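You operate a simulated robot arm through the tools that you are given. There is no shell and no other tool. Be economical: measure what you need, move in short steps, check, and stop when the job is done.

The job below is to be done with a simulated two-armed robot. You get a single attempt, and the scene is never put back.

TASK
Lay the calculator on the green chest and switch it on.
Fine: it is in the upper chest drawer, shut that again; hold it steady for the ON key.

The check looks at the end state, three seconds after you hand in, the way a careful person would. Anything else that was tipped, shoved, dropped, spilled or broken makes it a failure.

THE ROBOT
Two 7-joint arms with two-finger parallel grippers on one trunk, on a base that drives. Base frame: it is fixed to the floor where the robot stands at the start and does not move with it; the origin is under the middle of the robot, x ahead of it, y to its left, z up. Units: m, degrees, N and s.
The left shoulder is at the start at [0.068, 0.161, 0.845], the right one opposite. With the tool pointing down near the work surface each hand reaches from about 0.4 to 0.88 m from the robot's upright axis, wherever it stands, measured 20 degrees to its own side. Places, roughly: upper chest drawer [1, 0.1, 0.6]; top of the green chest [1, 0.2, 0.7]; calculator key [0.9, 0.2, 0.6]; red pouch [1.25, -0.25, 0.5]. Payload 3.43 kg a hand.
Tool frame (each hand has its own): the origin (TCP) lies between the finger pads and is the grasp point; the fingertips stand 0.034 m ahead of it; z points along the fingers, y is the line along which they close. The gripper opens to 0.128 m. The fingers are 0.024 m wide and 0.012 m thick; the gripper's body (0.048 by 0.13 m) begins 0.096 m behind the TCP.
Orientation is that of the tool frame in the base frame, as a unit quaternion [x, y, z, w]. With the fingers straight down and closing along the base's y, the tool's x points along the base's -x, its y along +y and its z along -z.

THE INTERFACE
- The arms move only by the tool apply_moves. It takes "left_rows", "right_rows" or both (then of equal length, played together; a hand with none holds still); each is a list of rows, each an object (a shift or turn left out is 0, a gripper value left out holds the last) with "xyz": the shift along the tool's x, y, z in m, a list of three; "rot": the turn, a rotation vector about the tool's x, y, z in degrees, a list of three; "fingers": the opening, from 0 (shut) to 1 (fully open). In form: [{"xyz": [tx, ty, tz], "rot": [ax, ay, az], "fingers": fingers}, ...]. A call has 1 to 12 rows; each row is the pose to reach, as a shift and turn from the pose commanded when the call began, along the tool's axes at that moment. Rows are played at 5 a second. More than 0.05 m and 8.6 degrees between two rows, or a gripper value outside its range, and nothing of the call is played. A pose out of reach is approached as far as the arm can. The call stops where the force on the tool passes 90 N (or 10 N more than at its start, if that is more) or the arm is blocked; 0.2 s more then pass. The fingers move at their own pace (about 0.153 m/s each) and stop on an object; they squeeze with about 31 N. The grip force told is the motor's: it shows also when the fingers shut on nothing. Time passes only in rows, and 0.2 s behind the last, so rows that repeat a pose let the fingers close. The reply holds the time, the measured pose of the TCP, the force on the tool along the base axes, the opening and the grip force, in the units named above and with some noise.
- Cameras (640 x 400 px; columns grow to the right, rows downward): "scene" is now at [0.1378, 0.016, 1.0889]; the picture's right is [0.20, -0.98, -0.00], its down [-0.41, -0.08, -0.91] and it looks along [0.89, 0.18, -0.42] (base axes); focal length 261 px, centre (320, 200). "left" rides on the left gripper at [0.076, 0.011, -0.16] in its tool frame; the picture's right is [-0.15, 0.99, 0.00], its down [-0.88, -0.13, -0.46] and it looks along [-0.45, -0.07, 0.89] (tool axes); focal length 234 px, centre (320, 200). "right" rides on the right gripper at [0.076, -0.011, -0.16] in its tool frame; the picture's right is [0.15, 0.99, 0.00], its down [-0.88, 0.13, -0.46] and it looks along [-0.45, 0.07, 0.89] (tool axes); focal length 234 px, centre (320, 200). There is no depth. A picture from a camera that has moved, and an enlarged one, comes with that camera's place and axes in the base frame and with its lens.
- get_image(camera): a new picture of that camera. It takes no simulated time.
- slide_trunk(by): slides the trunk up (or, below 0, down) by that many m; the arms and the scene camera ride with it, the base frame stays. It gives what a move gives, with no picture.
- roll_base(legs): drives the robot by 1 to 6 legs, each [ahead, left, turn to the left] in m, m and degrees, along the robot's own axes; the way and the turn of a leg run together, so that a leg with both is an arc; at most 1.5 m and 180 degrees a leg. The arms and the cameras ride along, it lands a little off, and it stops where it bumps. It gives what a move gives.
- head_to(pan, tilt): turns the head with the scene camera to pan (to the left, within 86 degrees either way) and tilt (down, from -29 to 69), counted from straight ahead of the robot. It gives what a move gives.
- enlarge(camera, box): a new picture of the part [left, top, right, bottom] of that camera's present view, enlarged. It takes no simulated time.
- hand_in(): hands the job in; it is judged then, once.

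Work in short steps. Places have to be worked out from the pictures, the camera data and where the tool is seen: move nearer, look again, correct. Check each grasp and each placing, and mend what went wrong. You have 120 turns and 88 pictures in all, those below and enlarged ones among them. Open the grippers and draw the arms clear of the work before you hand the job in, unless the task says otherwise; then end with one line.

The tools are called after "Emit:" by a JSON object that holds its "fn" and its "kwargs". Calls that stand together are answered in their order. apply_moves: Moves the arms, as the interface text tells. Its arguments: {"type":"object","properties":{"left_rows":{"type":"array"},"right_rows":{"type":"array"}},"required":[]} The other tools are called the same way: slide_trunk (by) slides the trunk up or down; roll_base (legs) drives the base; head_to (pan, tilt) turns the head that bears the scene camera; get_image (camera) takes a picture; enlarge (camera, box) takes an enlarged picture of a part of a camera's view; hand_in () hands the job in.

At the start:

```text
t: 0.0
left_tool_pos: [0.4527, 0.2513, 0.9517]
left_orientation: [0.0, 1.0, 0.002, 0.0]
left_contact_force: [0.9, -1.0, 0.0]
left_grip_width: 0.1278
left_grasp_force: 0.0
right_tool_pos: [0.6732, -0.256, 1.0166]
right_orientation: [0.0, 1.0, 0.002, 0.0]
right_contact_force: [0.5, -0.6, 0.5]
right_grip_width: 0.1281
right_grasp_force: 0.0
trunk travel left (down, up): [-0.325, 0.615]
robot x, y, heading: [0.0016, 0.0013, 0.0]
head pan, tilt: [11.3, 24.7]
```

scene: 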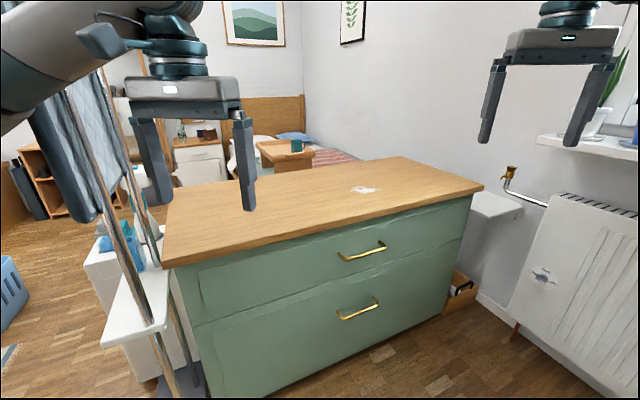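
right: 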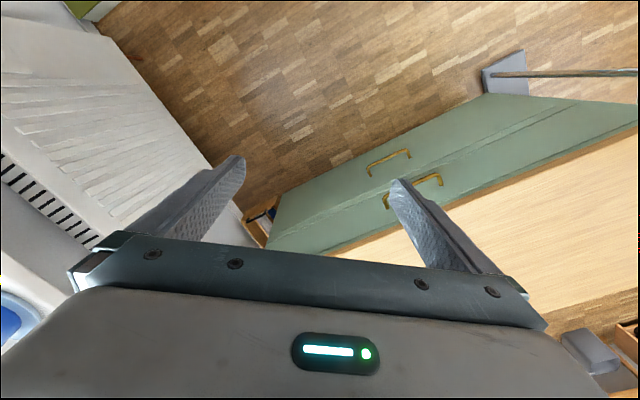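
left: 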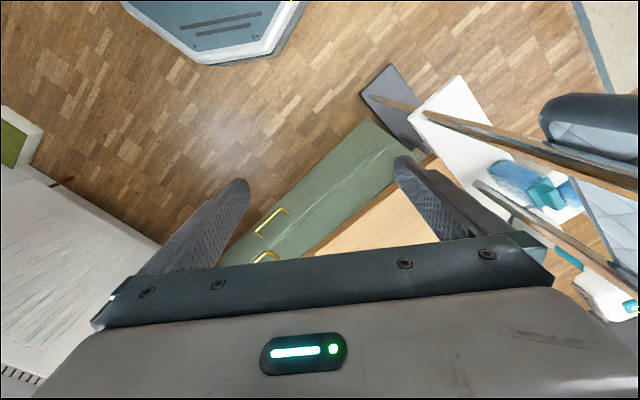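

The scene shows the chest turned about 38° to the robot with two brass bar handles. I'll enlarge the chest front and top to locate details.

Emit:
{"fn": "enlarge", "kwargs": {"camera": "scene", "box": [300, 160, 500, 285]}}

Emit:
{"fn": "enlarge", "kwargs": {"camera": "right", "box": [240, 80, 560, 280]}}

```text
3.20 times, centred on (400, 222) of scene
camera zoom: at [0.1378, 0.016, 1.0889], right [0.2, -0.98, 0.0], down [-0.41, -0.08, -0.91], along [0.89, 0.18, -0.42], focal length 834 px, centre (64, 128)
```

zoom: 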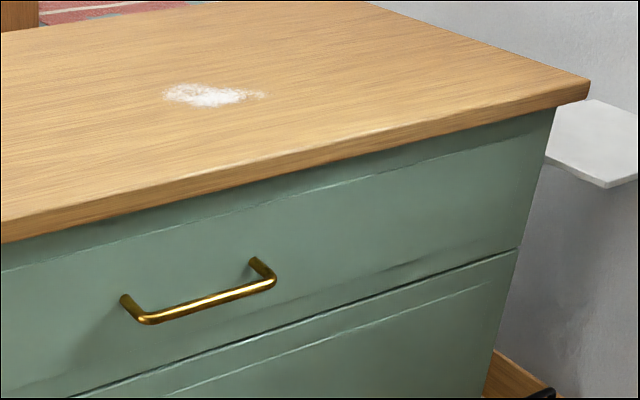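

```text
2.00 times, centred on (400, 180) of right
camera zoom: at [0.5979, -0.2689, 1.1774], right [-0.15, 0.99, 0.0], down [0.88, 0.13, 0.46], along [0.45, 0.07, -0.89], focal length 468 px, centre (160, 240)
```

zoom: 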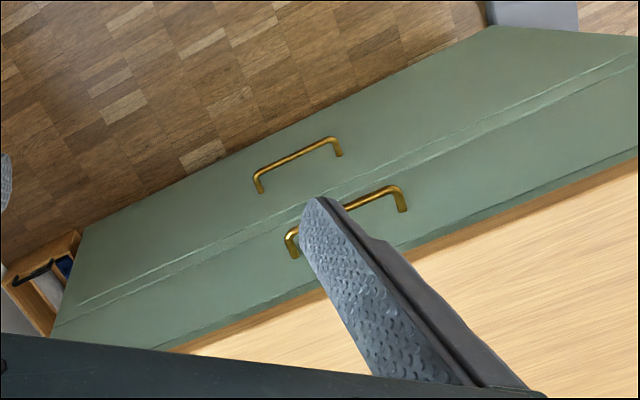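

Triangulated from scene and right cameras: the upper handle bar runs (0.767,0.065)–(0.853,−0.048) at z≈0.603, so the chest faces a heading of about 37°, with its top at z≈0.69. I'll move the base sideways and turn to face the drawer squarely, with the handle before the right arm.

Emit:
{"fn": "roll_base", "kwargs": {"legs": [[0.095, -0.343, 0], [0, 0, 37.3]]}}

Emit:
{"fn": "head_to", "kwargs": {"pan": 0, "tilt": 35}}

Emit:
{"fn": "get_image", "kwargs": {"camera": "scene"}}

Emit:
{"fn": "get_image", "kwargs": {"camera": "right"}}

```text
t: 4.0
left_tool_pos: [0.3049, 0.1341, 0.9489]
left_orientation: [-0.315, 0.949, 0.001, 0.0]
left_contact_force: [-0.6, 1.1, -0.5]
left_grip_width: 0.1281
left_grasp_force: 0.0
right_tool_pos: [0.7848, -0.1409, 1.0161]
right_orientation: [-0.315, 0.949, -0.001, -0.001]
right_contact_force: [-0.3, -0.2, 0.1]
right_grip_width: 0.1279
right_grasp_force: 0.2
trunk travel left (down, up): [-0.325, 0.615]
robot x, y, heading: [0.0938, -0.3427, 36.5]
head pan, tilt: [11.3, 24.7]
```

```text
t: 4.8
left_tool_pos: [0.3043, 0.1342, 0.9504]
left_orientation: [-0.315, 0.949, 0.0, 0.0]
left_contact_force: [0.3, -0.4, -0.1]
left_grip_width: 0.1282
left_grasp_force: 0.0
right_tool_pos: [0.786, -0.1404, 1.0162]
right_orientation: [-0.316, 0.949, 0.0, 0.0]
right_contact_force: [-0.1, -0.1, 0.1]
right_grip_width: 0.1281
right_grasp_force: 0.0
trunk travel left (down, up): [-0.325, 0.615]
robot x, y, heading: [0.0981, -0.3373, 36.8]
head pan, tilt: [0.0, 35.0]
```

```text
82 pictures are left
camera scene: at [0.2029, -0.2573, 1.0723], right [0.6, -0.8, 0.0], down [-0.46, -0.34, -0.82], along [0.66, 0.49, -0.57], focal length 261 px, centre (320, 200)
```

scene: 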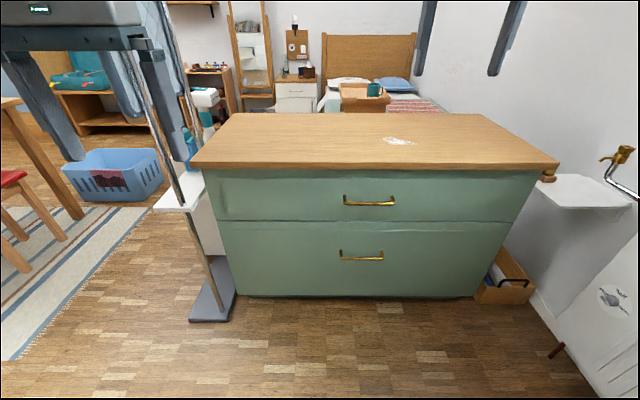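

```text
81 pictures are left
camera right: at [0.7321, -0.1954, 1.1771], right [-0.71, 0.7, 0.0], down [0.63, 0.63, 0.46], along [0.32, 0.32, -0.89], focal length 234 px, centre (320, 200)
```

right: 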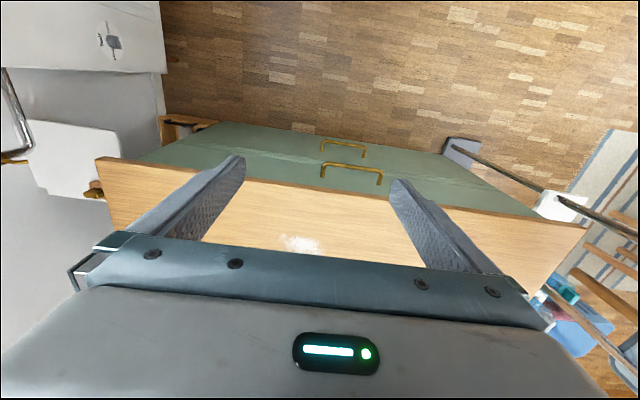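

The robot now faces the chest squarely. I'll roll the right hand 90° (to close across the bar) while lowering it partway ahead of the handle, clear of the chest top.

Emit:
{"fn": "apply_moves", "kwargs": {"right_rows": [{"xyz": [0.01, 0.01, 0.01], "rot": [0, 0, 8.2], "fingers": 0.5}, {"xyz": [0.015, 0.02, 0.03], "rot": [0, 0, 16.4]}, {"xyz": [0.02, 0.03, 0.05], "rot": [0, 0, 24.6]}, {"xyz": [0.025, 0.04, 0.07], "rot": [0, 0, 32.8]}, {"xyz": [0.03, 0.05, 0.09], "rot": [0, 0, 41]}, {"xyz": [0.03, 0.06, 0.11], "rot": [0, 0, 49.2]}, {"xyz": [0.03, 0.07, 0.12], "rot": [0, 0, 57.4]}, {"xyz": [0.03, 0.08, 0.13], "rot": [0, 0, 65.6]}, {"xyz": [0.03, 0.09, 0.14], "rot": [0, 0, 73.8]}, {"xyz": [0.03, 0.1, 0.15], "rot": [0, 0, 82]}, {"xyz": [0.03, 0.105, 0.15], "rot": [0, 0, 90]}]}}

```text
t: 7.2
left_tool_pos: [0.3062, 0.1341, 0.9492]
left_orientation: [-0.315, 0.949, -0.001, 0.0]
left_contact_force: [-0.3, 0.3, 0.2]
left_grip_width: 0.1281
left_grasp_force: 0.0
right_tool_pos: [0.699, -0.0749, 0.8651]
right_orientation: [0.449, 0.893, -0.001, 0.001]
right_contact_force: [-1.5, -0.1, 0.0]
right_grip_width: 0.0643
right_grasp_force: 0.1
trunk travel left (down, up): [-0.325, 0.615]
robot x, y, heading: [0.0895, -0.3396, 36.6]
head pan, tilt: [0.0, 35.0]
```

The roll worked. Now I tilt the fingers forward about 50° and lower to a pre-grasp in front of the bar.

Emit:
{"fn": "apply_moves", "kwargs": {"right_rows": [{"xyz": [0, 0, 0.02], "rot": [-7.5, 0, 0]}, {"xyz": [0, 0, 0.045], "rot": [-15, 0, 0]}, {"xyz": [0, 0, 0.07], "rot": [-22.5, 0, 0]}, {"xyz": [0, 0.0, 0.095], "rot": [-30, 0, 0]}, {"xyz": [0, 0.01, 0.12], "rot": [-37.5, 0, 0]}, {"xyz": [0, 0.02, 0.145], "rot": [-45, 0, 0]}, {"xyz": [0, 0.03, 0.165], "rot": [-50, 0, 0]}]}}

Emit:
{"fn": "get_image", "kwargs": {"camera": "right"}}

Emit:
{"fn": "enlarge", "kwargs": {"camera": "scene", "box": [280, 150, 440, 250]}}

```text
t: 8.8
left_tool_pos: [0.3048, 0.1335, 0.95]
left_orientation: [-0.315, 0.949, 0.0, 0.0]
left_contact_force: [-0.4, -0.6, 0.0]
left_grip_width: 0.1276
left_grasp_force: 0.1
right_tool_pos: [0.7231, -0.0575, 0.7014]
right_orientation: [0.406, 0.81, 0.379, 0.189]
right_contact_force: [0.1, 1.0, -0.1]
right_grip_width: 0.0641
right_grasp_force: 0.0
trunk travel left (down, up): [-0.325, 0.615]
robot x, y, heading: [0.0928, -0.3431, 36.9]
head pan, tilt: [0.0, 35.0]
```

```text
80 pictures are left
camera right: at [0.5747, -0.0751, 0.7966], right [0.42, 0.5, 0.76], down [0.31, -0.86, 0.39], along [0.85, 0.07, -0.52], focal length 234 px, centre (320, 200)
```

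right: 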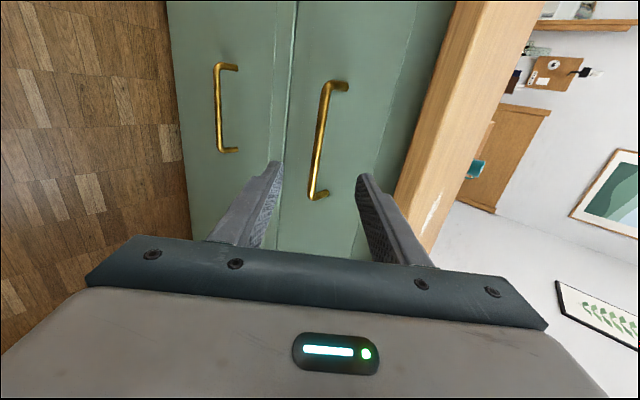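

```text
4.00 times, centred on (360, 200) of scene
camera zoom: at [0.2032, -0.2574, 1.0723], right [0.6, -0.8, 0.0], down [-0.46, -0.34, -0.82], along [0.66, 0.49, -0.57], focal length 1043 px, centre (160, 200)
```

zoom: 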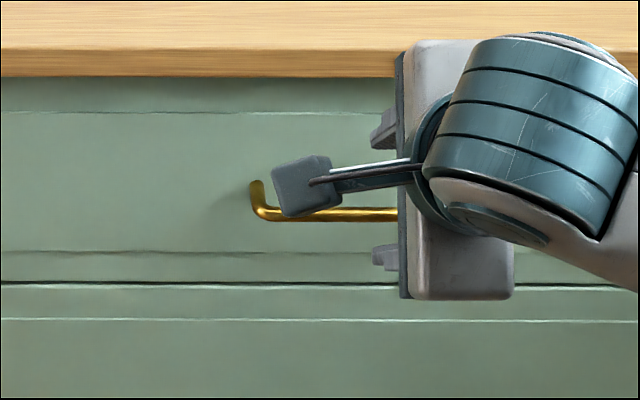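

The handle re-triangulates to about (0.813, 0.008, 0.603), so it lies 0.148 m ahead along the tool axis, 4 mm below it. I advance 0.133 with narrowed fingers.

Emit:
{"fn": "apply_moves", "kwargs": {"right_rows": [{"xyz": [0, -0.004, 0.04], "fingers": 0.33}, {"xyz": [0, -0.004, 0.08]}, {"xyz": [0, -0.004, 0.11]}, {"xyz": [0, -0.004, 0.125]}, {"xyz": [0, -0.004, 0.133]}]}}

Emit:
{"fn": "get_image", "kwargs": {"camera": "right"}}

```text
t: 10.0
left_tool_pos: [0.3055, 0.134, 0.9496]
left_orientation: [-0.314, 0.949, 0.0, 0.0]
left_contact_force: [-0.2, -0.5, -0.4]
left_grip_width: 0.1282
left_grasp_force: 0.0
right_tool_pos: [0.8021, 0.0026, 0.6127]
right_orientation: [0.405, 0.811, 0.378, 0.189]
right_contact_force: [0.4, -0.5, -0.8]
right_grip_width: 0.0425
right_grasp_force: 0.0
trunk travel left (down, up): [-0.325, 0.615]
robot x, y, heading: [0.0925, -0.3432, 36.7]
head pan, tilt: [0.0, 35.0]
```

```text
78 pictures are left
camera right: at [0.6534, -0.0148, 0.7081], right [0.42, 0.5, 0.76], down [0.31, -0.86, 0.39], along [0.85, 0.07, -0.52], focal length 234 px, centre (320, 200)
```

right: 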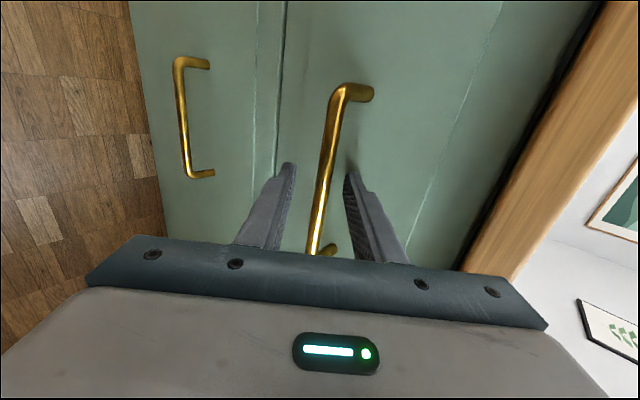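

The bar lies between the fingers and nothing is in contact. I close on it.

Emit:
{"fn": "apply_moves", "kwargs": {"right_rows": [{"fingers": 0}, {"fingers": 0}, {"fingers": 0}]}}

Emit:
{"fn": "get_image", "kwargs": {"camera": "right"}}

```text
t: 10.8
left_tool_pos: [0.3042, 0.1331, 0.9493]
left_orientation: [-0.315, 0.949, 0.0, 0.0]
left_contact_force: [0.7, 0.2, -0.2]
left_grip_width: 0.1281
left_grasp_force: 0.0
right_tool_pos: [0.802, 0.0011, 0.614]
right_orientation: [0.406, 0.809, 0.379, 0.19]
right_contact_force: [1.6, 1.8, 9.2]
right_grip_width: 0.0116
right_grasp_force: 45.6
trunk travel left (down, up): [-0.325, 0.615]
robot x, y, heading: [0.0973, -0.3461, 36.9]
head pan, tilt: [0.0, 35.0]
```

```text
77 pictures are left
camera right: at [0.653, -0.0151, 0.7096], right [0.42, 0.5, 0.76], down [0.31, -0.87, 0.39], along [0.85, 0.07, -0.52], focal length 234 px, centre (320, 200)
```

right: 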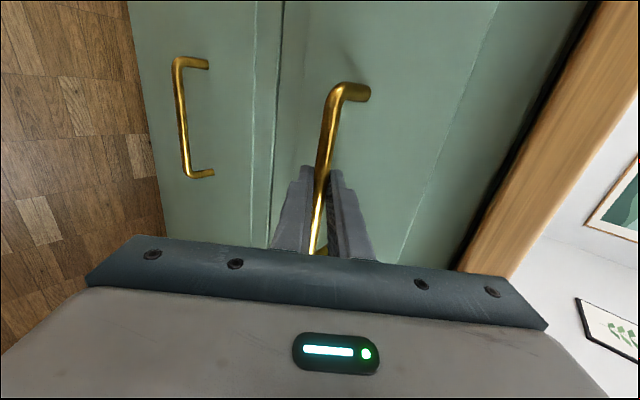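

Grip is firm on the bar (width 11.6 mm). I pull straight out 0.12 m first.

Emit:
{"fn": "apply_moves", "kwargs": {"right_rows": [{"xyz": [0, -0.0129, -0.0153]}, {"xyz": [0, -0.0257, -0.0306]}, {"xyz": [0, -0.0386, -0.046]}, {"xyz": [0, -0.0514, -0.0613]}, {"xyz": [0, -0.0643, -0.0766]}, {"xyz": [0, -0.0772, -0.0919]}]}}

Emit:
{"fn": "get_image", "kwargs": {"camera": "scene"}}

```text
t: 12.2
left_tool_pos: [0.3041, 0.1324, 0.9504]
left_orientation: [-0.315, 0.949, 0.0, 0.001]
left_contact_force: [0.4, -0.1, 0.2]
left_grip_width: 0.1279
left_grasp_force: 0.0
right_tool_pos: [0.7045, -0.0698, 0.6139]
right_orientation: [0.406, 0.81, 0.379, 0.19]
right_contact_force: [-1.2, -2.6, 22.3]
right_grip_width: 0.0117
right_grasp_force: 45.5
trunk travel left (down, up): [-0.325, 0.615]
robot x, y, heading: [0.0913, -0.3383, 36.7]
head pan, tilt: [0.0, 35.0]
```

```text
76 pictures are left
camera scene: at [0.2011, -0.2585, 1.0727], right [0.6, -0.8, 0.0], down [-0.46, -0.34, -0.82], along [0.66, 0.49, -0.57], focal length 261 px, centre (320, 200)
```

scene: 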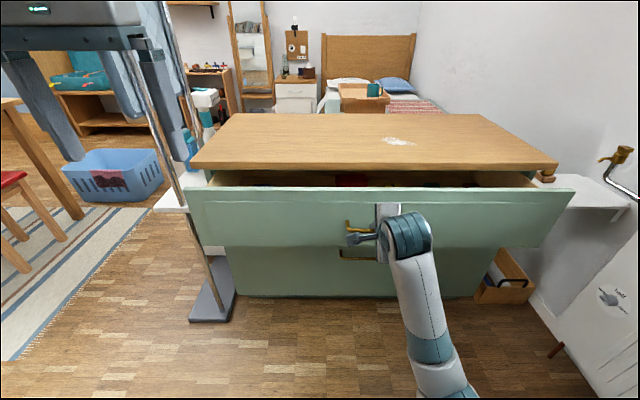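

The drawer slides well. I pull another 0.14 m, with a 4 mm rise to ease the vertical load.

Emit:
{"fn": "apply_moves", "kwargs": {"right_rows": [{"xyz": [0, -0.0099, -0.0179]}, {"xyz": [0, -0.0227, -0.0332]}, {"xyz": [0, -0.0356, -0.0486]}, {"xyz": [0, -0.0484, -0.0639]}, {"xyz": [0, -0.0613, -0.0792]}, {"xyz": [0, -0.0742, -0.0945]}, {"xyz": [0, -0.087, -0.1098]}]}}

Emit:
{"fn": "get_image", "kwargs": {"camera": "scene"}}

```text
t: 13.8
left_tool_pos: [0.3039, 0.1344, 0.9512]
left_orientation: [-0.315, 0.949, -0.001, 0.001]
left_contact_force: [-0.6, 0.7, 0.5]
left_grip_width: 0.1283
left_grasp_force: 0.1
right_tool_pos: [0.6331, -0.1555, 0.6242]
right_orientation: [0.396, 0.803, 0.375, 0.24]
right_contact_force: [-12.4, 19.7, 17.4]
right_grip_width: 0.0131
right_grasp_force: 45.5
right hand out of reach, approached as far as the arm can: row 6, 7
trunk travel left (down, up): [-0.325, 0.615]
robot x, y, heading: [0.0949, -0.3428, 36.8]
head pan, tilt: [0.0, 35.0]
```

```text
75 pictures are left
camera scene: at [0.2005, -0.2575, 1.0739], right [0.6, -0.8, 0.0], down [-0.46, -0.34, -0.82], along [0.66, 0.49, -0.57], focal length 261 px, centre (320, 200)
```

scene: 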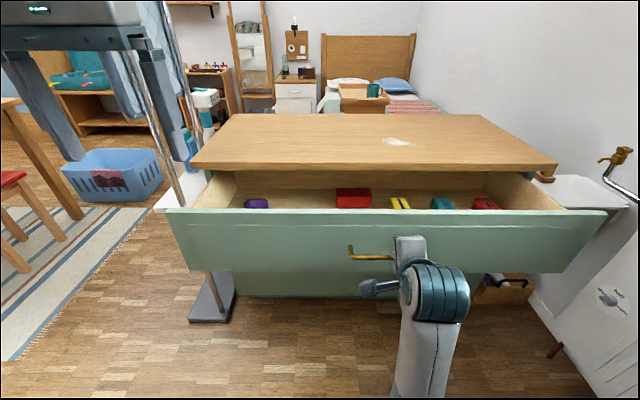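

The drawer is open about 0.22 m and the arm is at its inner limit. I release the bar, then raise the trunk a little so the fingers come off it.

Emit:
{"fn": "apply_moves", "kwargs": {"right_rows": [{"xyz": [0, 0.0, 0.0], "fingers": 0.47}, {"fingers": 0.47}]}}

Emit:
{"fn": "get_image", "kwargs": {"camera": "right"}}

```text
t: 14.4
left_tool_pos: [0.306, 0.1343, 0.9499]
left_orientation: [-0.315, 0.949, 0.001, 0.0]
left_contact_force: [-0.6, -0.2, 0.3]
left_grip_width: 0.1279
left_grasp_force: 0.1
right_tool_pos: [0.6335, -0.1592, 0.6141]
right_orientation: [0.4, 0.807, 0.365, 0.236]
right_contact_force: [-0.2, -0.7, -0.4]
right_grip_width: 0.0603
right_grasp_force: 0.0
trunk travel left (down, up): [-0.325, 0.615]
robot x, y, heading: [0.0929, -0.3414, 36.7]
head pan, tilt: [0.0, 35.0]
```

```text
74 pictures are left
camera right: at [0.4786, -0.1663, 0.699], right [0.39, 0.53, 0.76], down [0.26, -0.85, 0.46], along [0.89, 0.01, -0.46], focal length 234 px, centre (320, 200)
```

right: 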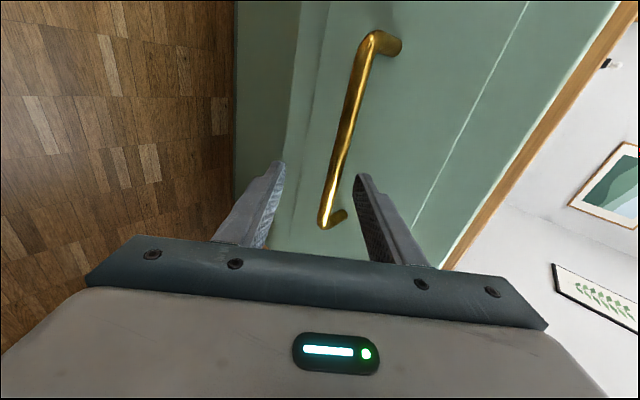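

The fingers are free of the bar. I raise the trunk 0.03 m, then back the base off 0.1 m.

Emit:
{"fn": "slide_trunk", "kwargs": {"by": 0.03}}

Emit:
{"fn": "roll_base", "kwargs": {"legs": [[-0.12, 0, 0]]}}

Emit:
{"fn": "get_image", "kwargs": {"camera": "scene"}}

```text
t: 15.1
left_tool_pos: [0.3048, 0.1343, 0.9795]
left_orientation: [-0.315, 0.949, 0.0, 0.0]
left_contact_force: [-0.1, 0.0, -0.2]
left_grip_width: 0.1279
left_grasp_force: 0.0
right_tool_pos: [0.6317, -0.1598, 0.6415]
right_orientation: [0.4, 0.809, 0.362, 0.234]
right_contact_force: [0.1, 0.2, -0.1]
right_grip_width: 0.06
right_grasp_force: 0.1
trunk travel left (down, up): [-0.355, 0.585]
robot x, y, heading: [0.0903, -0.3399, 36.4]
head pan, tilt: [0.0, 35.0]
```

```text
t: 16.3
left_tool_pos: [0.2077, 0.0631, 0.9804]
left_orientation: [-0.316, 0.949, 0.0, 0.001]
left_contact_force: [-0.3, 0.4, 0.9]
left_grip_width: 0.1279
left_grasp_force: 0.1
right_tool_pos: [0.5353, -0.2293, 0.6392]
right_orientation: [0.398, 0.81, 0.362, 0.233]
right_contact_force: [0.2, -0.1, 0.4]
right_grip_width: 0.0604
right_grasp_force: 0.1
trunk travel left (down, up): [-0.355, 0.585]
robot x, y, heading: [0.0026, -0.4142, 37.0]
head pan, tilt: [0.0, 35.0]
```

```text
73 pictures are left
camera scene: at [0.1071, -0.3287, 1.1025], right [0.6, -0.8, 0.0], down [-0.46, -0.34, -0.82], along [0.66, 0.49, -0.57], focal length 261 px, centre (320, 200)
```

scene: 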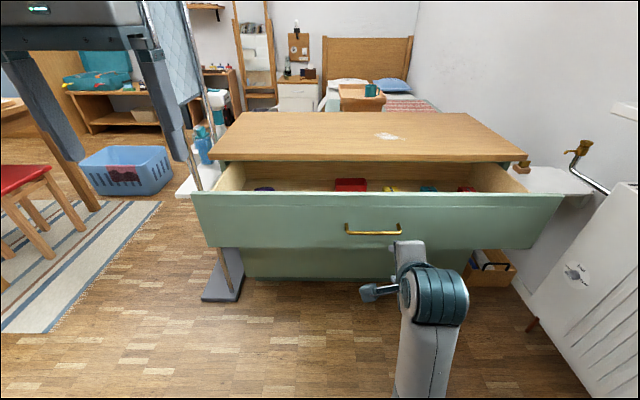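

The drawer stayed open and the hand is clear. I raise the trunk to look down into the drawer.

Emit:
{"fn": "slide_trunk", "kwargs": {"by": 0.4}}

Emit:
{"fn": "head_to", "kwargs": {"pan": 0, "tilt": 55}}

Emit:
{"fn": "get_image", "kwargs": {"camera": "scene"}}

```text
t: 20.2
left_tool_pos: [0.2083, 0.0646, 1.3806]
left_orientation: [-0.316, 0.949, 0.0, 0.001]
left_contact_force: [-0.4, -0.4, -0.5]
left_grip_width: 0.1279
left_grasp_force: 0.1
right_tool_pos: [0.537, -0.2294, 1.0397]
right_orientation: [0.397, 0.811, 0.361, 0.234]
right_contact_force: [0.9, 1.1, -0.1]
right_grip_width: 0.06
right_grasp_force: 0.2
trunk travel left (down, up): [-0.755, 0.185]
robot x, y, heading: [-0.0036, -0.4165, 36.8]
head pan, tilt: [0.0, 35.0]
```

```text
t: 21.0
left_tool_pos: [0.2083, 0.0648, 1.3804]
left_orientation: [-0.317, 0.949, 0.001, 0.0]
left_contact_force: [-0.2, -0.1, -0.8]
left_grip_width: 0.128
left_grasp_force: 0.1
right_tool_pos: [0.5365, -0.2299, 1.0383]
right_orientation: [0.398, 0.81, 0.361, 0.234]
right_contact_force: [0.4, 0.0, -0.1]
right_grip_width: 0.0604
right_grasp_force: 0.1
trunk travel left (down, up): [-0.755, 0.185]
robot x, y, heading: [-0.002, -0.4088, 36.7]
head pan, tilt: [0.0, 55.0]
```

```text
72 pictures are left
camera scene: at [0.0952, -0.3375, 1.4741], right [0.6, -0.8, 0.0], down [-0.65, -0.49, -0.57], along [0.46, 0.34, -0.82], focal length 261 px, centre (320, 200)
```

scene: 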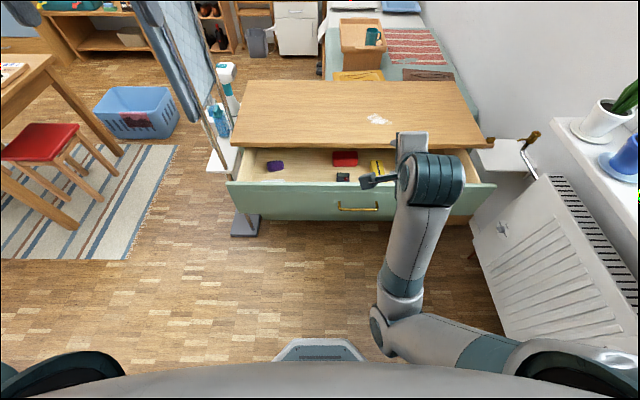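

Emit:
{"fn": "enlarge", "kwargs": {"camera": "scene", "box": [230, 70, 500, 230]}}

Emit:
{"fn": "get_image", "kwargs": {"camera": "right"}}

```text
2.37 times, centred on (365, 150) of scene
camera zoom: at [0.0952, -0.3375, 1.4741], right [0.6, -0.8, 0.0], down [-0.65, -0.49, -0.57], along [0.46, 0.34, -0.82], focal length 618 px, centre (213, 318)
```

zoom: 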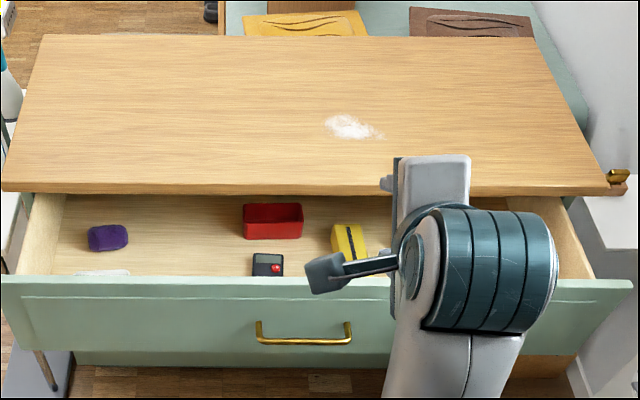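

```text
70 pictures are left
camera right: at [0.382, -0.2363, 1.1257], right [0.39, 0.54, 0.75], down [0.26, -0.84, 0.47], along [0.88, 0.02, -0.47], focal length 234 px, centre (320, 200)
```

right: 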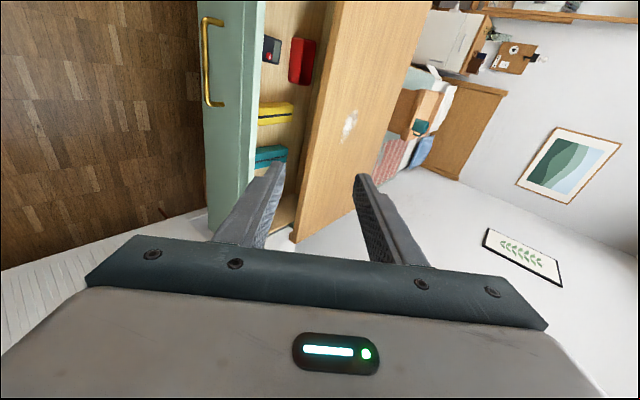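

The small dark device with a red button, right behind the drawer front at about (0.75, 0.02), seems to be the calculator. I shift the base right so it is central, and tuck the right arm to pointing-down while bringing the left hand above the drawer.

Emit:
{"fn": "roll_base", "kwargs": {"legs": [[0, -0.11, 0]]}}

Emit:
{"fn": "apply_moves", "kwargs": {"left_rows": [{"xyz": [0, -0.03, 0.03], "fingers": 0.8}, {"xyz": [0, -0.06, 0.06]}, {"xyz": [-0.02, -0.09, 0.09]}, {"xyz": [-0.04, -0.12, 0.12]}, {"xyz": [-0.06, -0.15, 0.15]}, {"xyz": [-0.08, -0.18, 0.18]}, {"xyz": [-0.1, -0.2, 0.2]}], "right_rows": [{"xyz": [-0.02, 0, 0], "rot": [8, 0, 0]}, {"xyz": [-0.04, 0, 0], "rot": [16, 0, 0]}, {"xyz": [-0.06, 0, 0], "rot": [24, 0, 0]}, {"xyz": [-0.08, 0, 0], "rot": [32, 0, 0]}, {"xyz": [-0.1, 0, 0], "rot": [40, 0, 0]}, {"xyz": [-0.12, 0, 0], "rot": [46, 0, 0]}, {"xyz": [-0.12, 0, 0], "rot": [50, 0, 0]}]}}

Emit:
{"fn": "get_image", "kwargs": {"camera": "left"}}

```text
t: 22.2
left_tool_pos: [0.2735, -0.0222, 1.3802]
left_orientation: [-0.316, 0.949, 0.0, 0.0]
left_contact_force: [-0.3, -0.5, 0.2]
left_grip_width: 0.1279
left_grasp_force: 0.0
right_tool_pos: [0.6009, -0.316, 1.0398]
right_orientation: [0.398, 0.81, 0.36, 0.235]
right_contact_force: [-0.2, 0.2, -0.3]
right_grip_width: 0.06
right_grasp_force: 0.0
trunk travel left (down, up): [-0.755, 0.185]
robot x, y, heading: [0.0622, -0.503, 36.9]
head pan, tilt: [0.0, 55.0]
```

```text
t: 22.7
left_tool_pos: [0.3032, -0.0548, 1.3358]
left_orientation: [-0.317, 0.948, -0.001, -0.001]
left_contact_force: [0.2, -0.1, -0.4]
left_grip_width: 0.1023
left_grasp_force: 0.1
right_tool_pos: [0.6729, -0.4015, 1.0276]
right_orientation: [0.419, 0.831, 0.232, 0.284]
right_contact_force: [0.4, -0.6, -0.5]
right_grip_width: 0.0602
right_grasp_force: 0.2
right hand out of reach, approached as far as the arm can: row 2
trunk travel left (down, up): [-0.755, 0.185]
robot x, y, heading: [0.0624, -0.5016, 36.9]
head pan, tilt: [0.0, 55.0]
stopped in row 2 (right hand): the arm was blocked; the commanded pose is now the measured one
```

```text
69 pictures are left
camera left: at [0.2363, -0.0929, 1.4958], right [-0.48, 0.88, 0.0], down [0.78, 0.42, 0.45], along [0.4, 0.22, -0.89], focal length 234 px, centre (320, 200)
```

left: 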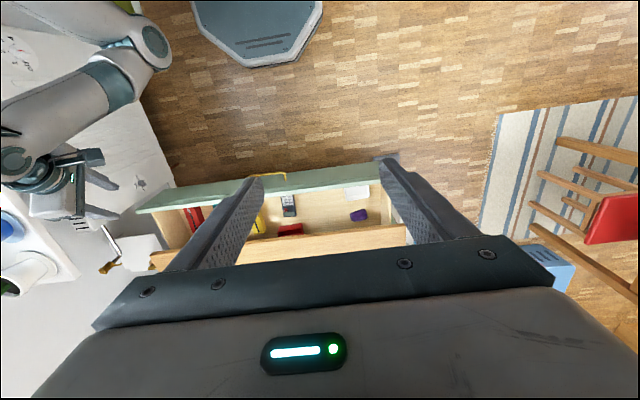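

The right hand stopped partway and lies near the window-sill side; I check it in the scene view.

Emit:
{"fn": "head_to", "kwargs": {"pan": -15, "tilt": 45}}

Emit:
{"fn": "get_image", "kwargs": {"camera": "scene"}}

```text
t: 23.5
left_tool_pos: [0.2981, -0.0565, 1.3383]
left_orientation: [-0.316, 0.949, 0.0, 0.0]
left_contact_force: [-0.1, -0.2, -0.1]
left_grip_width: 0.1023
left_grasp_force: 0.1
right_tool_pos: [0.6691, -0.4011, 1.0295]
right_orientation: [0.418, 0.831, 0.233, 0.285]
right_contact_force: [-0.6, -0.9, 0.1]
right_grip_width: 0.0602
right_grasp_force: 0.0
trunk travel left (down, up): [-0.755, 0.185]
robot x, y, heading: [0.0675, -0.5001, 37.2]
head pan, tilt: [-15.0, 45.0]
```

```text
68 pictures are left
camera scene: at [0.1773, -0.4377, 1.4876], right [0.37, -0.93, 0.0], down [-0.66, -0.26, -0.71], along [0.66, 0.26, -0.71], focal length 261 px, centre (320, 200)
```

scene: 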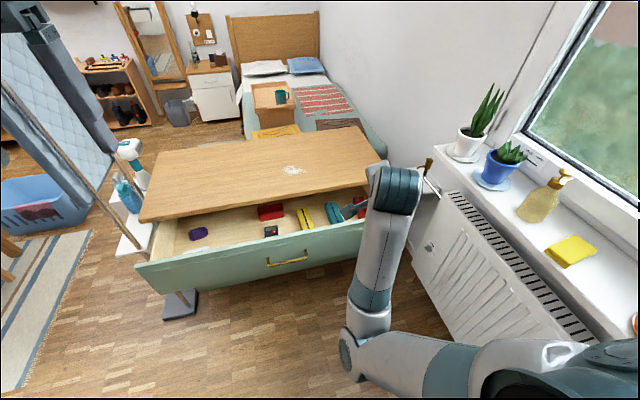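

Nothing was touched; it was a joint limit. I straighten the right hand to pointing down and continue the left hand to above the drawer.

Emit:
{"fn": "apply_moves", "kwargs": {"left_rows": [{"xyz": [-0.03, -0.025, 0.025]}, {"xyz": [-0.06, -0.05, 0.05]}, {"xyz": [-0.09, -0.075, 0.075]}, {"xyz": [-0.12, -0.1, 0.1]}, {"xyz": [-0.15, -0.125, 0.125]}, {"xyz": [-0.18, -0.15, 0.15]}, {"xyz": [-0.21, -0.175, 0.175]}, {"xyz": [-0.24, -0.2, 0.2]}], "right_rows": [{"rot": [5, 2.2, 0]}, {"rot": [10, 4.4, 0]}, {"rot": [15, 6.6, 0]}, {"rot": [20, 8.8, 0]}, {"rot": [25, 11, 0]}, {"rot": [30, 13.2, 0]}, {"rot": [35, 15.4, 0]}, {"rot": [39.3, 17.5, 0]}]}}

Emit:
{"fn": "get_image", "kwargs": {"camera": "left"}}

```text
t: 24.1
left_tool_pos: [0.3675, -0.0596, 1.2945]
left_orientation: [-0.317, 0.949, 0.001, -0.002]
left_contact_force: [-0.2, 0.4, -0.5]
left_grip_width: 0.1026
left_grasp_force: 0.1
right_tool_pos: [0.7134, -0.4583, 1.0315]
right_orientation: [0.441, 0.836, 0.147, 0.292]
right_contact_force: [0.4, -0.9, -0.4]
right_grip_width: 0.06
right_grasp_force: 0.1
right hand out of reach, approached as far as the arm can: row 2
trunk travel left (down, up): [-0.755, 0.185]
robot x, y, heading: [0.0652, -0.5012, 36.8]
head pan, tilt: [-15.0, 45.0]
stopped in row 2 (right hand): the arm was blocked; the commanded pose is now the measured one
```

```text
67 pictures are left
camera left: at [0.3004, -0.096, 1.454], right [-0.48, 0.88, 0.0], down [0.78, 0.42, 0.45], along [0.4, 0.22, -0.89], focal length 234 px, centre (320, 200)
```

left: 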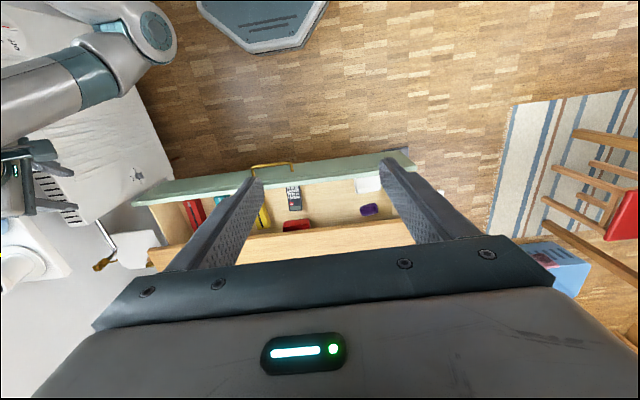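

The left hand sees the calculator (black with keys) behind the front. The right arm is caught at a joint limit; I bring it left and forward without turning to free it.

Emit:
{"fn": "apply_moves", "kwargs": {"right_rows": [{"xyz": [0.035, 0.02, -0.012]}, {"xyz": [0.07, 0.04, -0.024]}, {"xyz": [0.105, 0.06, -0.036]}, {"xyz": [0.14, 0.08, -0.045]}, {"xyz": [0.175, 0.09, -0.05]}]}}

```text
t: 24.7
left_tool_pos: [0.3662, -0.06, 1.2952]
left_orientation: [-0.317, 0.948, -0.001, -0.001]
left_contact_force: [0.6, 0.0, -0.3]
left_grip_width: 0.1024
left_grasp_force: 0.0
right_tool_pos: [0.7288, -0.4346, 1.064]
right_orientation: [0.455, 0.81, 0.121, 0.351]
right_contact_force: [0.1, 0.0, -0.2]
right_grip_width: 0.0602
right_grasp_force: 0.1
trunk travel left (down, up): [-0.755, 0.185]
robot x, y, heading: [0.0649, -0.4997, 37.0]
head pan, tilt: [-15.0, 45.0]
stopped in row 3 (right hand): the arm was blocked; the commanded pose is now the measured one
```

Still limited; I try unrolling the wrist (the roll joint is probably at its limit).

Emit:
{"fn": "apply_moves", "kwargs": {"right_rows": [{"rot": [0, 0, -8]}, {"rot": [0, 0, -16]}, {"rot": [0, 0, -24]}, {"rot": [0, 0, -32]}, {"rot": [0, 0, -40]}]}}

```text
t: 25.9
left_tool_pos: [0.3648, -0.0599, 1.2946]
left_orientation: [-0.316, 0.949, 0.0, -0.001]
left_contact_force: [0.0, 0.6, 0.6]
left_grip_width: 0.1023
left_grasp_force: 0.0
right_tool_pos: [0.7308, -0.4378, 1.0637]
right_orientation: [0.15, 0.916, -0.008, 0.373]
right_contact_force: [0.3, -0.4, -0.4]
right_grip_width: 0.0601
right_grasp_force: 0.1
trunk travel left (down, up): [-0.755, 0.185]
robot x, y, heading: [0.0663, -0.4987, 36.9]
head pan, tilt: [-15.0, 45.0]
```

That freed it. I now turn the right hand the rest of the way to plain pointing-down with zero roll.

Emit:
{"fn": "apply_moves", "kwargs": {"right_rows": [{"rot": [-1.7, 4.74, -5.83]}, {"rot": [-3.4, 9.49, -11.67]}, {"rot": [-5.1, 14.23, -17.5]}, {"rot": [-6.8, 18.98, -23.3]}, {"rot": [-8.5, 23.7, -29.2]}, {"rot": [-10.2, 28.5, -35]}, {"rot": [-11.9, 33.2, -40.8]}, {"rot": [-13.6, 37.96, -46.7]}, {"rot": [-15.3, 42.7, -52.5]}]}}

Emit:
{"fn": "apply_moves", "kwargs": {"left_rows": [{"xyz": [-0.02, -0.025, 0.035]}, {"xyz": [-0.04, -0.05, 0.07]}, {"xyz": [-0.06, -0.075, 0.105]}, {"xyz": [-0.08, -0.1, 0.14]}, {"xyz": [-0.1, -0.125, 0.175]}, {"xyz": [-0.12, -0.15, 0.21]}]}}

Emit:
{"fn": "get_image", "kwargs": {"camera": "left"}}

```text
t: 27.9
left_tool_pos: [0.3657, -0.0586, 1.2953]
left_orientation: [-0.316, 0.949, -0.001, 0.0]
left_contact_force: [-0.4, 0.5, 0.1]
left_grip_width: 0.1022
left_grasp_force: 0.0
right_tool_pos: [0.7577, -0.4491, 1.0593]
right_orientation: [-0.318, 0.948, 0.004, -0.001]
right_contact_force: [-0.3, -0.1, -0.2]
right_grip_width: 0.0603
right_grasp_force: 0.0
right hand out of reach, approached as far as the arm can: row 4, 5, 6, 7, 8, 9
trunk travel left (down, up): [-0.755, 0.185]
robot x, y, heading: [0.065, -0.5007, 36.7]
head pan, tilt: [-15.0, 45.0]
```

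```text
t: 29.3
left_tool_pos: [0.553, -0.1078, 1.0839]
left_orientation: [-0.317, 0.949, 0.001, -0.002]
left_contact_force: [0.5, -0.5, 1.0]
left_grip_width: 0.1023
left_grasp_force: 0.0
right_tool_pos: [0.7603, -0.4506, 1.0586]
right_orientation: [-0.316, 0.949, 0.005, -0.002]
right_contact_force: [-0.2, 0.9, -0.7]
right_grip_width: 0.06
right_grasp_force: 0.3
trunk travel left (down, up): [-0.755, 0.185]
robot x, y, heading: [0.0637, -0.5007, 36.9]
head pan, tilt: [-15.0, 45.0]
```

```text
66 pictures are left
camera left: at [0.486, -0.1441, 1.2434], right [-0.48, 0.88, 0.0], down [0.78, 0.42, 0.45], along [0.4, 0.22, -0.89], focal length 234 px, centre (320, 200)
```

left: 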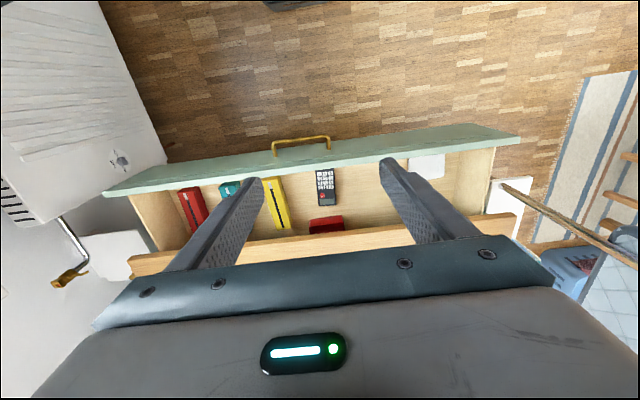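

Both hands are pointing down; the calculator shows at (326,187) in the left view. I enlarge it.

Emit:
{"fn": "enlarge", "kwargs": {"camera": "left", "box": [262, 130, 422, 230]}}

```text
4.00 times, centred on (342, 180) of left
camera zoom: at [0.486, -0.1441, 1.2434], right [-0.48, 0.88, 0.0], down [0.78, 0.42, 0.45], along [0.4, 0.22, -0.89], focal length 937 px, centre (232, 280)
```

zoom: 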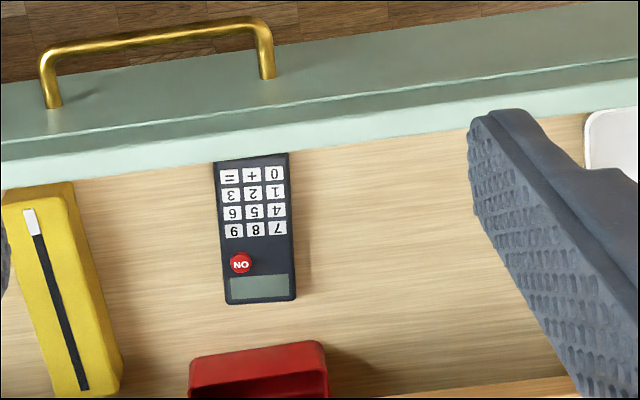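

The black calculator (about 0.058 × 0.13 m, ON key red near its far end) lies at u≈0.615 behind the front. I'll lower the trunk partway and drive 0.09 m nearer for reach, then look again.

Emit:
{"fn": "slide_trunk", "kwargs": {"by": -0.2}}

Emit:
{"fn": "roll_base", "kwargs": {"legs": [[0.1, 0, 0]]}}

Emit:
{"fn": "get_image", "kwargs": {"camera": "left"}}

```text
t: 31.5
left_tool_pos: [0.552, -0.1072, 0.8864]
left_orientation: [-0.316, 0.949, 0.0, 0.0]
left_contact_force: [0.4, 0.5, -0.1]
left_grip_width: 0.1023
left_grasp_force: 0.1
right_tool_pos: [0.7579, -0.4512, 0.8596]
right_orientation: [-0.315, 0.949, 0.005, -0.002]
right_contact_force: [-0.7, 0.6, 0.1]
right_grip_width: 0.0602
right_grasp_force: 0.0
trunk travel left (down, up): [-0.555, 0.385]
robot x, y, heading: [0.0671, -0.501, 37.0]
head pan, tilt: [-15.0, 45.0]
```

```text
t: 32.6
left_tool_pos: [0.6321, -0.0466, 0.8839]
left_orientation: [-0.316, 0.949, -0.001, -0.001]
left_contact_force: [0.6, 0.6, -0.4]
left_grip_width: 0.1024
left_grasp_force: 0.0
right_tool_pos: [0.8391, -0.389, 0.8596]
right_orientation: [-0.317, 0.948, 0.004, -0.001]
right_contact_force: [0.9, 0.0, 0.4]
right_grip_width: 0.0605
right_grasp_force: 0.1
trunk travel left (down, up): [-0.555, 0.385]
robot x, y, heading: [0.1411, -0.4392, 36.9]
head pan, tilt: [-15.0, 45.0]
```

```text
64 pictures are left
camera left: at [0.5649, -0.0834, 1.044], right [-0.48, 0.88, 0.0], down [0.78, 0.42, 0.45], along [0.4, 0.22, -0.89], focal length 234 px, centre (320, 200)
```

left: 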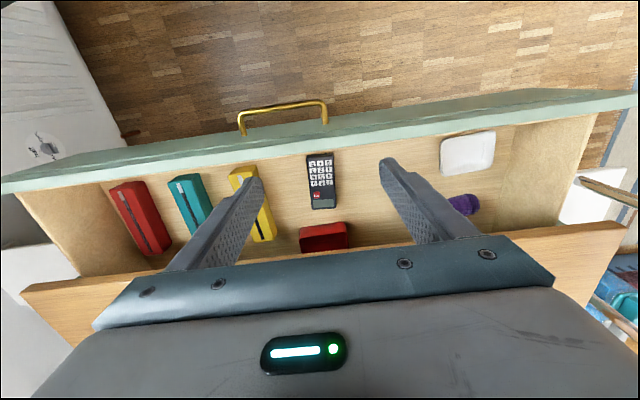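

I enlarge the calculator for triangulation of its height.

Emit:
{"fn": "enlarge", "kwargs": {"camera": "left", "box": [252, 130, 412, 230]}}

```text
4.00 times, centred on (332, 180) of left
camera zoom: at [0.5649, -0.0834, 1.044], right [-0.48, 0.88, 0.0], down [0.78, 0.42, 0.45], along [0.4, 0.22, -0.89], focal length 937 px, centre (272, 280)
```

zoom: 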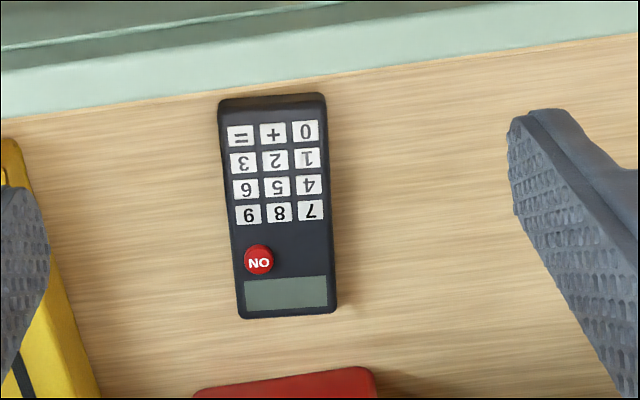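

Triangulation gives the calculator top at z≈0.547 (drawer floor ≈0.53), axis from (u 0.543, l −0.429) to (u 0.678, l −0.439), turned 4° clockwise. I move the left hand over its near end, turn 4°, and lower to z≈0.64.

Emit:
{"fn": "apply_moves", "kwargs": {"left_rows": [{"xyz": [-0.03, -0.005, 0.03], "rot": [0, 0, 4.2]}, {"xyz": [-0.06, -0.01, 0.06], "rot": [0, 0, 4.2]}, {"xyz": [-0.09, -0.0145, 0.09], "rot": [0, 0, 4.2]}, {"xyz": [-0.09, -0.0145, 0.135], "rot": [0, 0, 4.2]}, {"xyz": [-0.09, -0.0145, 0.18], "rot": [0, 0, 4.2]}, {"xyz": [-0.09, -0.0145, 0.22], "rot": [0, 0, 4.2]}, {"xyz": [-0.09, -0.0145, 0.245], "rot": [0, 0, 4.2]}]}}

Emit:
{"fn": "get_image", "kwargs": {"camera": "left"}}

Emit:
{"fn": "get_image", "kwargs": {"camera": "scene"}}

```text
t: 34.2
left_tool_pos: [0.7131, -0.005, 0.6395]
left_orientation: [-0.281, 0.96, 0.0, -0.002]
left_contact_force: [-0.3, 0.1, -1.3]
left_grip_width: 0.1025
left_grasp_force: 0.1
right_tool_pos: [0.8385, -0.3886, 0.8586]
right_orientation: [-0.316, 0.949, 0.004, -0.001]
right_contact_force: [-0.8, -0.1, 0.8]
right_grip_width: 0.0604
right_grasp_force: 0.0
trunk travel left (down, up): [-0.555, 0.385]
robot x, y, heading: [0.1469, -0.4424, 36.7]
head pan, tilt: [-15.0, 45.0]
```

```text
62 pictures are left
camera left: at [0.6427, -0.0377, 0.7978], right [-0.41, 0.91, 0.0], down [0.81, 0.36, 0.45], along [0.41, 0.19, -0.89], focal length 234 px, centre (320, 200)
```

left: 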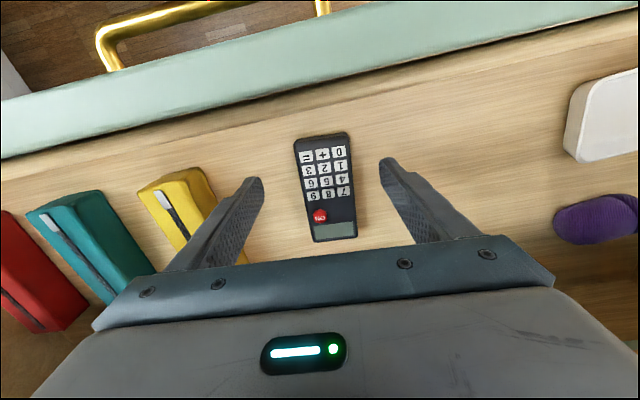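

```text
61 pictures are left
camera scene: at [0.2591, -0.3779, 1.2875], right [0.37, -0.93, 0.0], down [-0.66, -0.26, -0.71], along [0.66, 0.26, -0.71], focal length 261 px, centre (320, 200)
```

scene: 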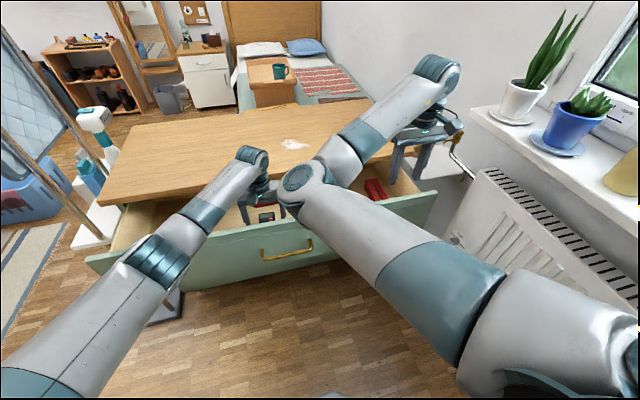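

The near edge lies 25 mm behind the grip point and the calculator is centred within 3 mm. I lower in small steps while watching force.

Emit:
{"fn": "apply_moves", "kwargs": {"left_rows": [{"xyz": [0, 0.003, 0.03]}, {"xyz": [0, 0.003, 0.05]}, {"xyz": [0, 0.003, 0.06]}, {"xyz": [0, 0.003, 0.064]}]}}

Emit:
{"fn": "get_image", "kwargs": {"camera": "left"}}

```text
t: 35.2
left_tool_pos: [0.711, -0.0021, 0.5753]
left_orientation: [-0.281, 0.96, -0.001, -0.001]
left_contact_force: [-1.3, -0.1, 0.0]
left_grip_width: 0.1025
left_grasp_force: 0.0
right_tool_pos: [0.839, -0.3909, 0.8593]
right_orientation: [-0.316, 0.949, 0.004, -0.001]
right_contact_force: [-0.8, 0.0, 0.8]
right_grip_width: 0.0603
right_grasp_force: 0.1
trunk travel left (down, up): [-0.555, 0.385]
robot x, y, heading: [0.1449, -0.4403, 36.5]
head pan, tilt: [-15.0, 45.0]
```

```text
60 pictures are left
camera left: at [0.6408, -0.0347, 0.7342], right [-0.41, 0.91, 0.0], down [0.81, 0.37, 0.45], along [0.41, 0.19, -0.89], focal length 234 px, centre (320, 200)
```

left: 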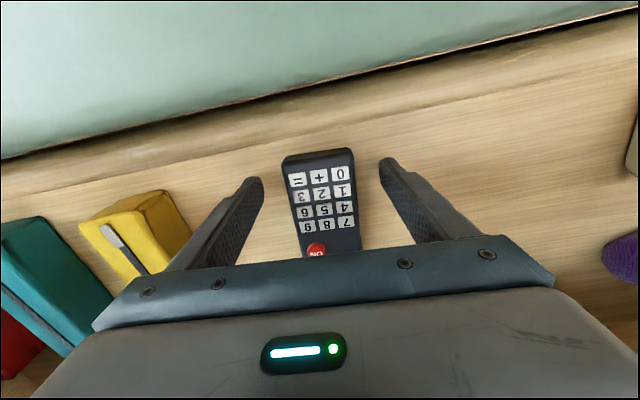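

Tips are about 8 mm below the calculator's top. I go 5 mm lower and close.

Emit:
{"fn": "apply_moves", "kwargs": {"left_rows": [{"xyz": [0, 0, 0.003]}, {"xyz": [0, 0, 0.005]}, {"xyz": [0, 0, 0.005], "fingers": 0.3}, {"xyz": [0, 0, 0.005], "fingers": 0.3}, {"xyz": [0, 0, 0.005], "fingers": 0.3}]}}

Emit:
{"fn": "get_image", "kwargs": {"camera": "left"}}

```text
t: 36.4
left_tool_pos: [0.7092, -0.0022, 0.5709]
left_orientation: [-0.281, 0.96, -0.001, -0.001]
left_contact_force: [-0.3, 0.1, 0.2]
left_grip_width: 0.0592
left_grasp_force: 31.1
right_tool_pos: [0.8383, -0.3892, 0.8605]
right_orientation: [-0.316, 0.949, 0.004, -0.001]
right_contact_force: [0.4, -0.1, 0.4]
right_grip_width: 0.0602
right_grasp_force: 0.1
trunk travel left (down, up): [-0.555, 0.385]
robot x, y, heading: [0.1433, -0.4401, 36.7]
head pan, tilt: [-15.0, 45.0]
```

```text
59 pictures are left
camera left: at [0.6401, -0.0342, 0.7295], right [-0.41, 0.91, 0.0], down [0.81, 0.37, 0.45], along [0.41, 0.19, -0.89], focal length 234 px, centre (320, 200)
```

left: 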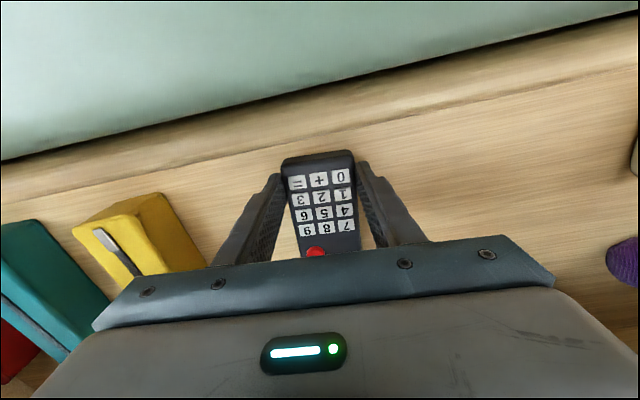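

Gripped at 59 mm width with 31 N. I lift it straight up well above the chest top.

Emit:
{"fn": "apply_moves", "kwargs": {"left_rows": [{"xyz": [0, 0, -0.02]}, {"xyz": [0, 0, -0.05]}, {"xyz": [0, 0, -0.09]}, {"xyz": [0, 0, -0.13]}, {"xyz": [0, 0, -0.17]}, {"xyz": [0, 0, -0.21]}, {"xyz": [0, 0, -0.25]}]}}

Emit:
{"fn": "get_image", "kwargs": {"camera": "left"}}

Emit:
{"fn": "get_image", "kwargs": {"camera": "scene"}}

```text
t: 38.0
left_tool_pos: [0.7101, -0.0019, 0.8199]
left_orientation: [-0.281, 0.96, -0.001, -0.001]
left_contact_force: [0.5, -0.2, -1.7]
left_grip_width: 0.0595
left_grasp_force: 31.2
right_tool_pos: [0.8385, -0.3909, 0.8602]
right_orientation: [-0.316, 0.949, 0.004, -0.001]
right_contact_force: [-0.1, -0.8, 0.1]
right_grip_width: 0.0601
right_grasp_force: 0.0
trunk travel left (down, up): [-0.555, 0.385]
robot x, y, heading: [0.1431, -0.4383, 36.7]
head pan, tilt: [-15.0, 45.0]
```

```text
58 pictures are left
camera left: at [0.6406, -0.0345, 0.9799], right [-0.41, 0.91, 0.0], down [0.81, 0.36, 0.46], along [0.41, 0.19, -0.89], focal length 234 px, centre (320, 200)
```

left: 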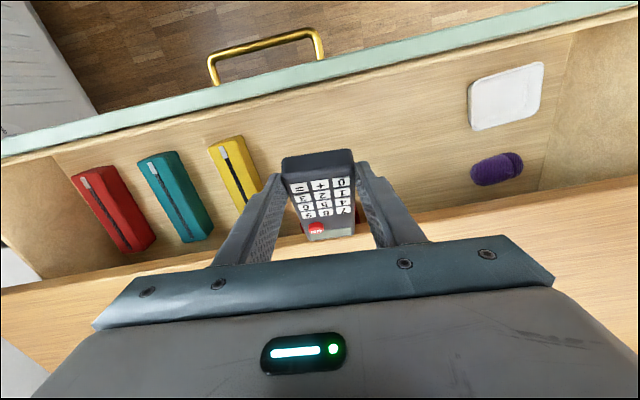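

```text
57 pictures are left
camera scene: at [0.2586, -0.3785, 1.2876], right [0.37, -0.93, 0.0], down [-0.66, -0.26, -0.71], along [0.66, 0.26, -0.71], focal length 261 px, centre (320, 200)
```

scene: 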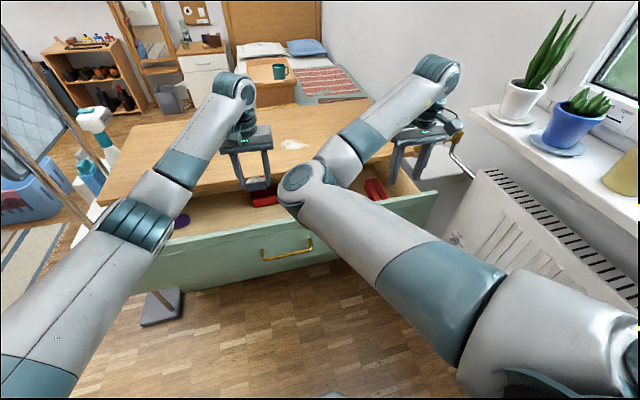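

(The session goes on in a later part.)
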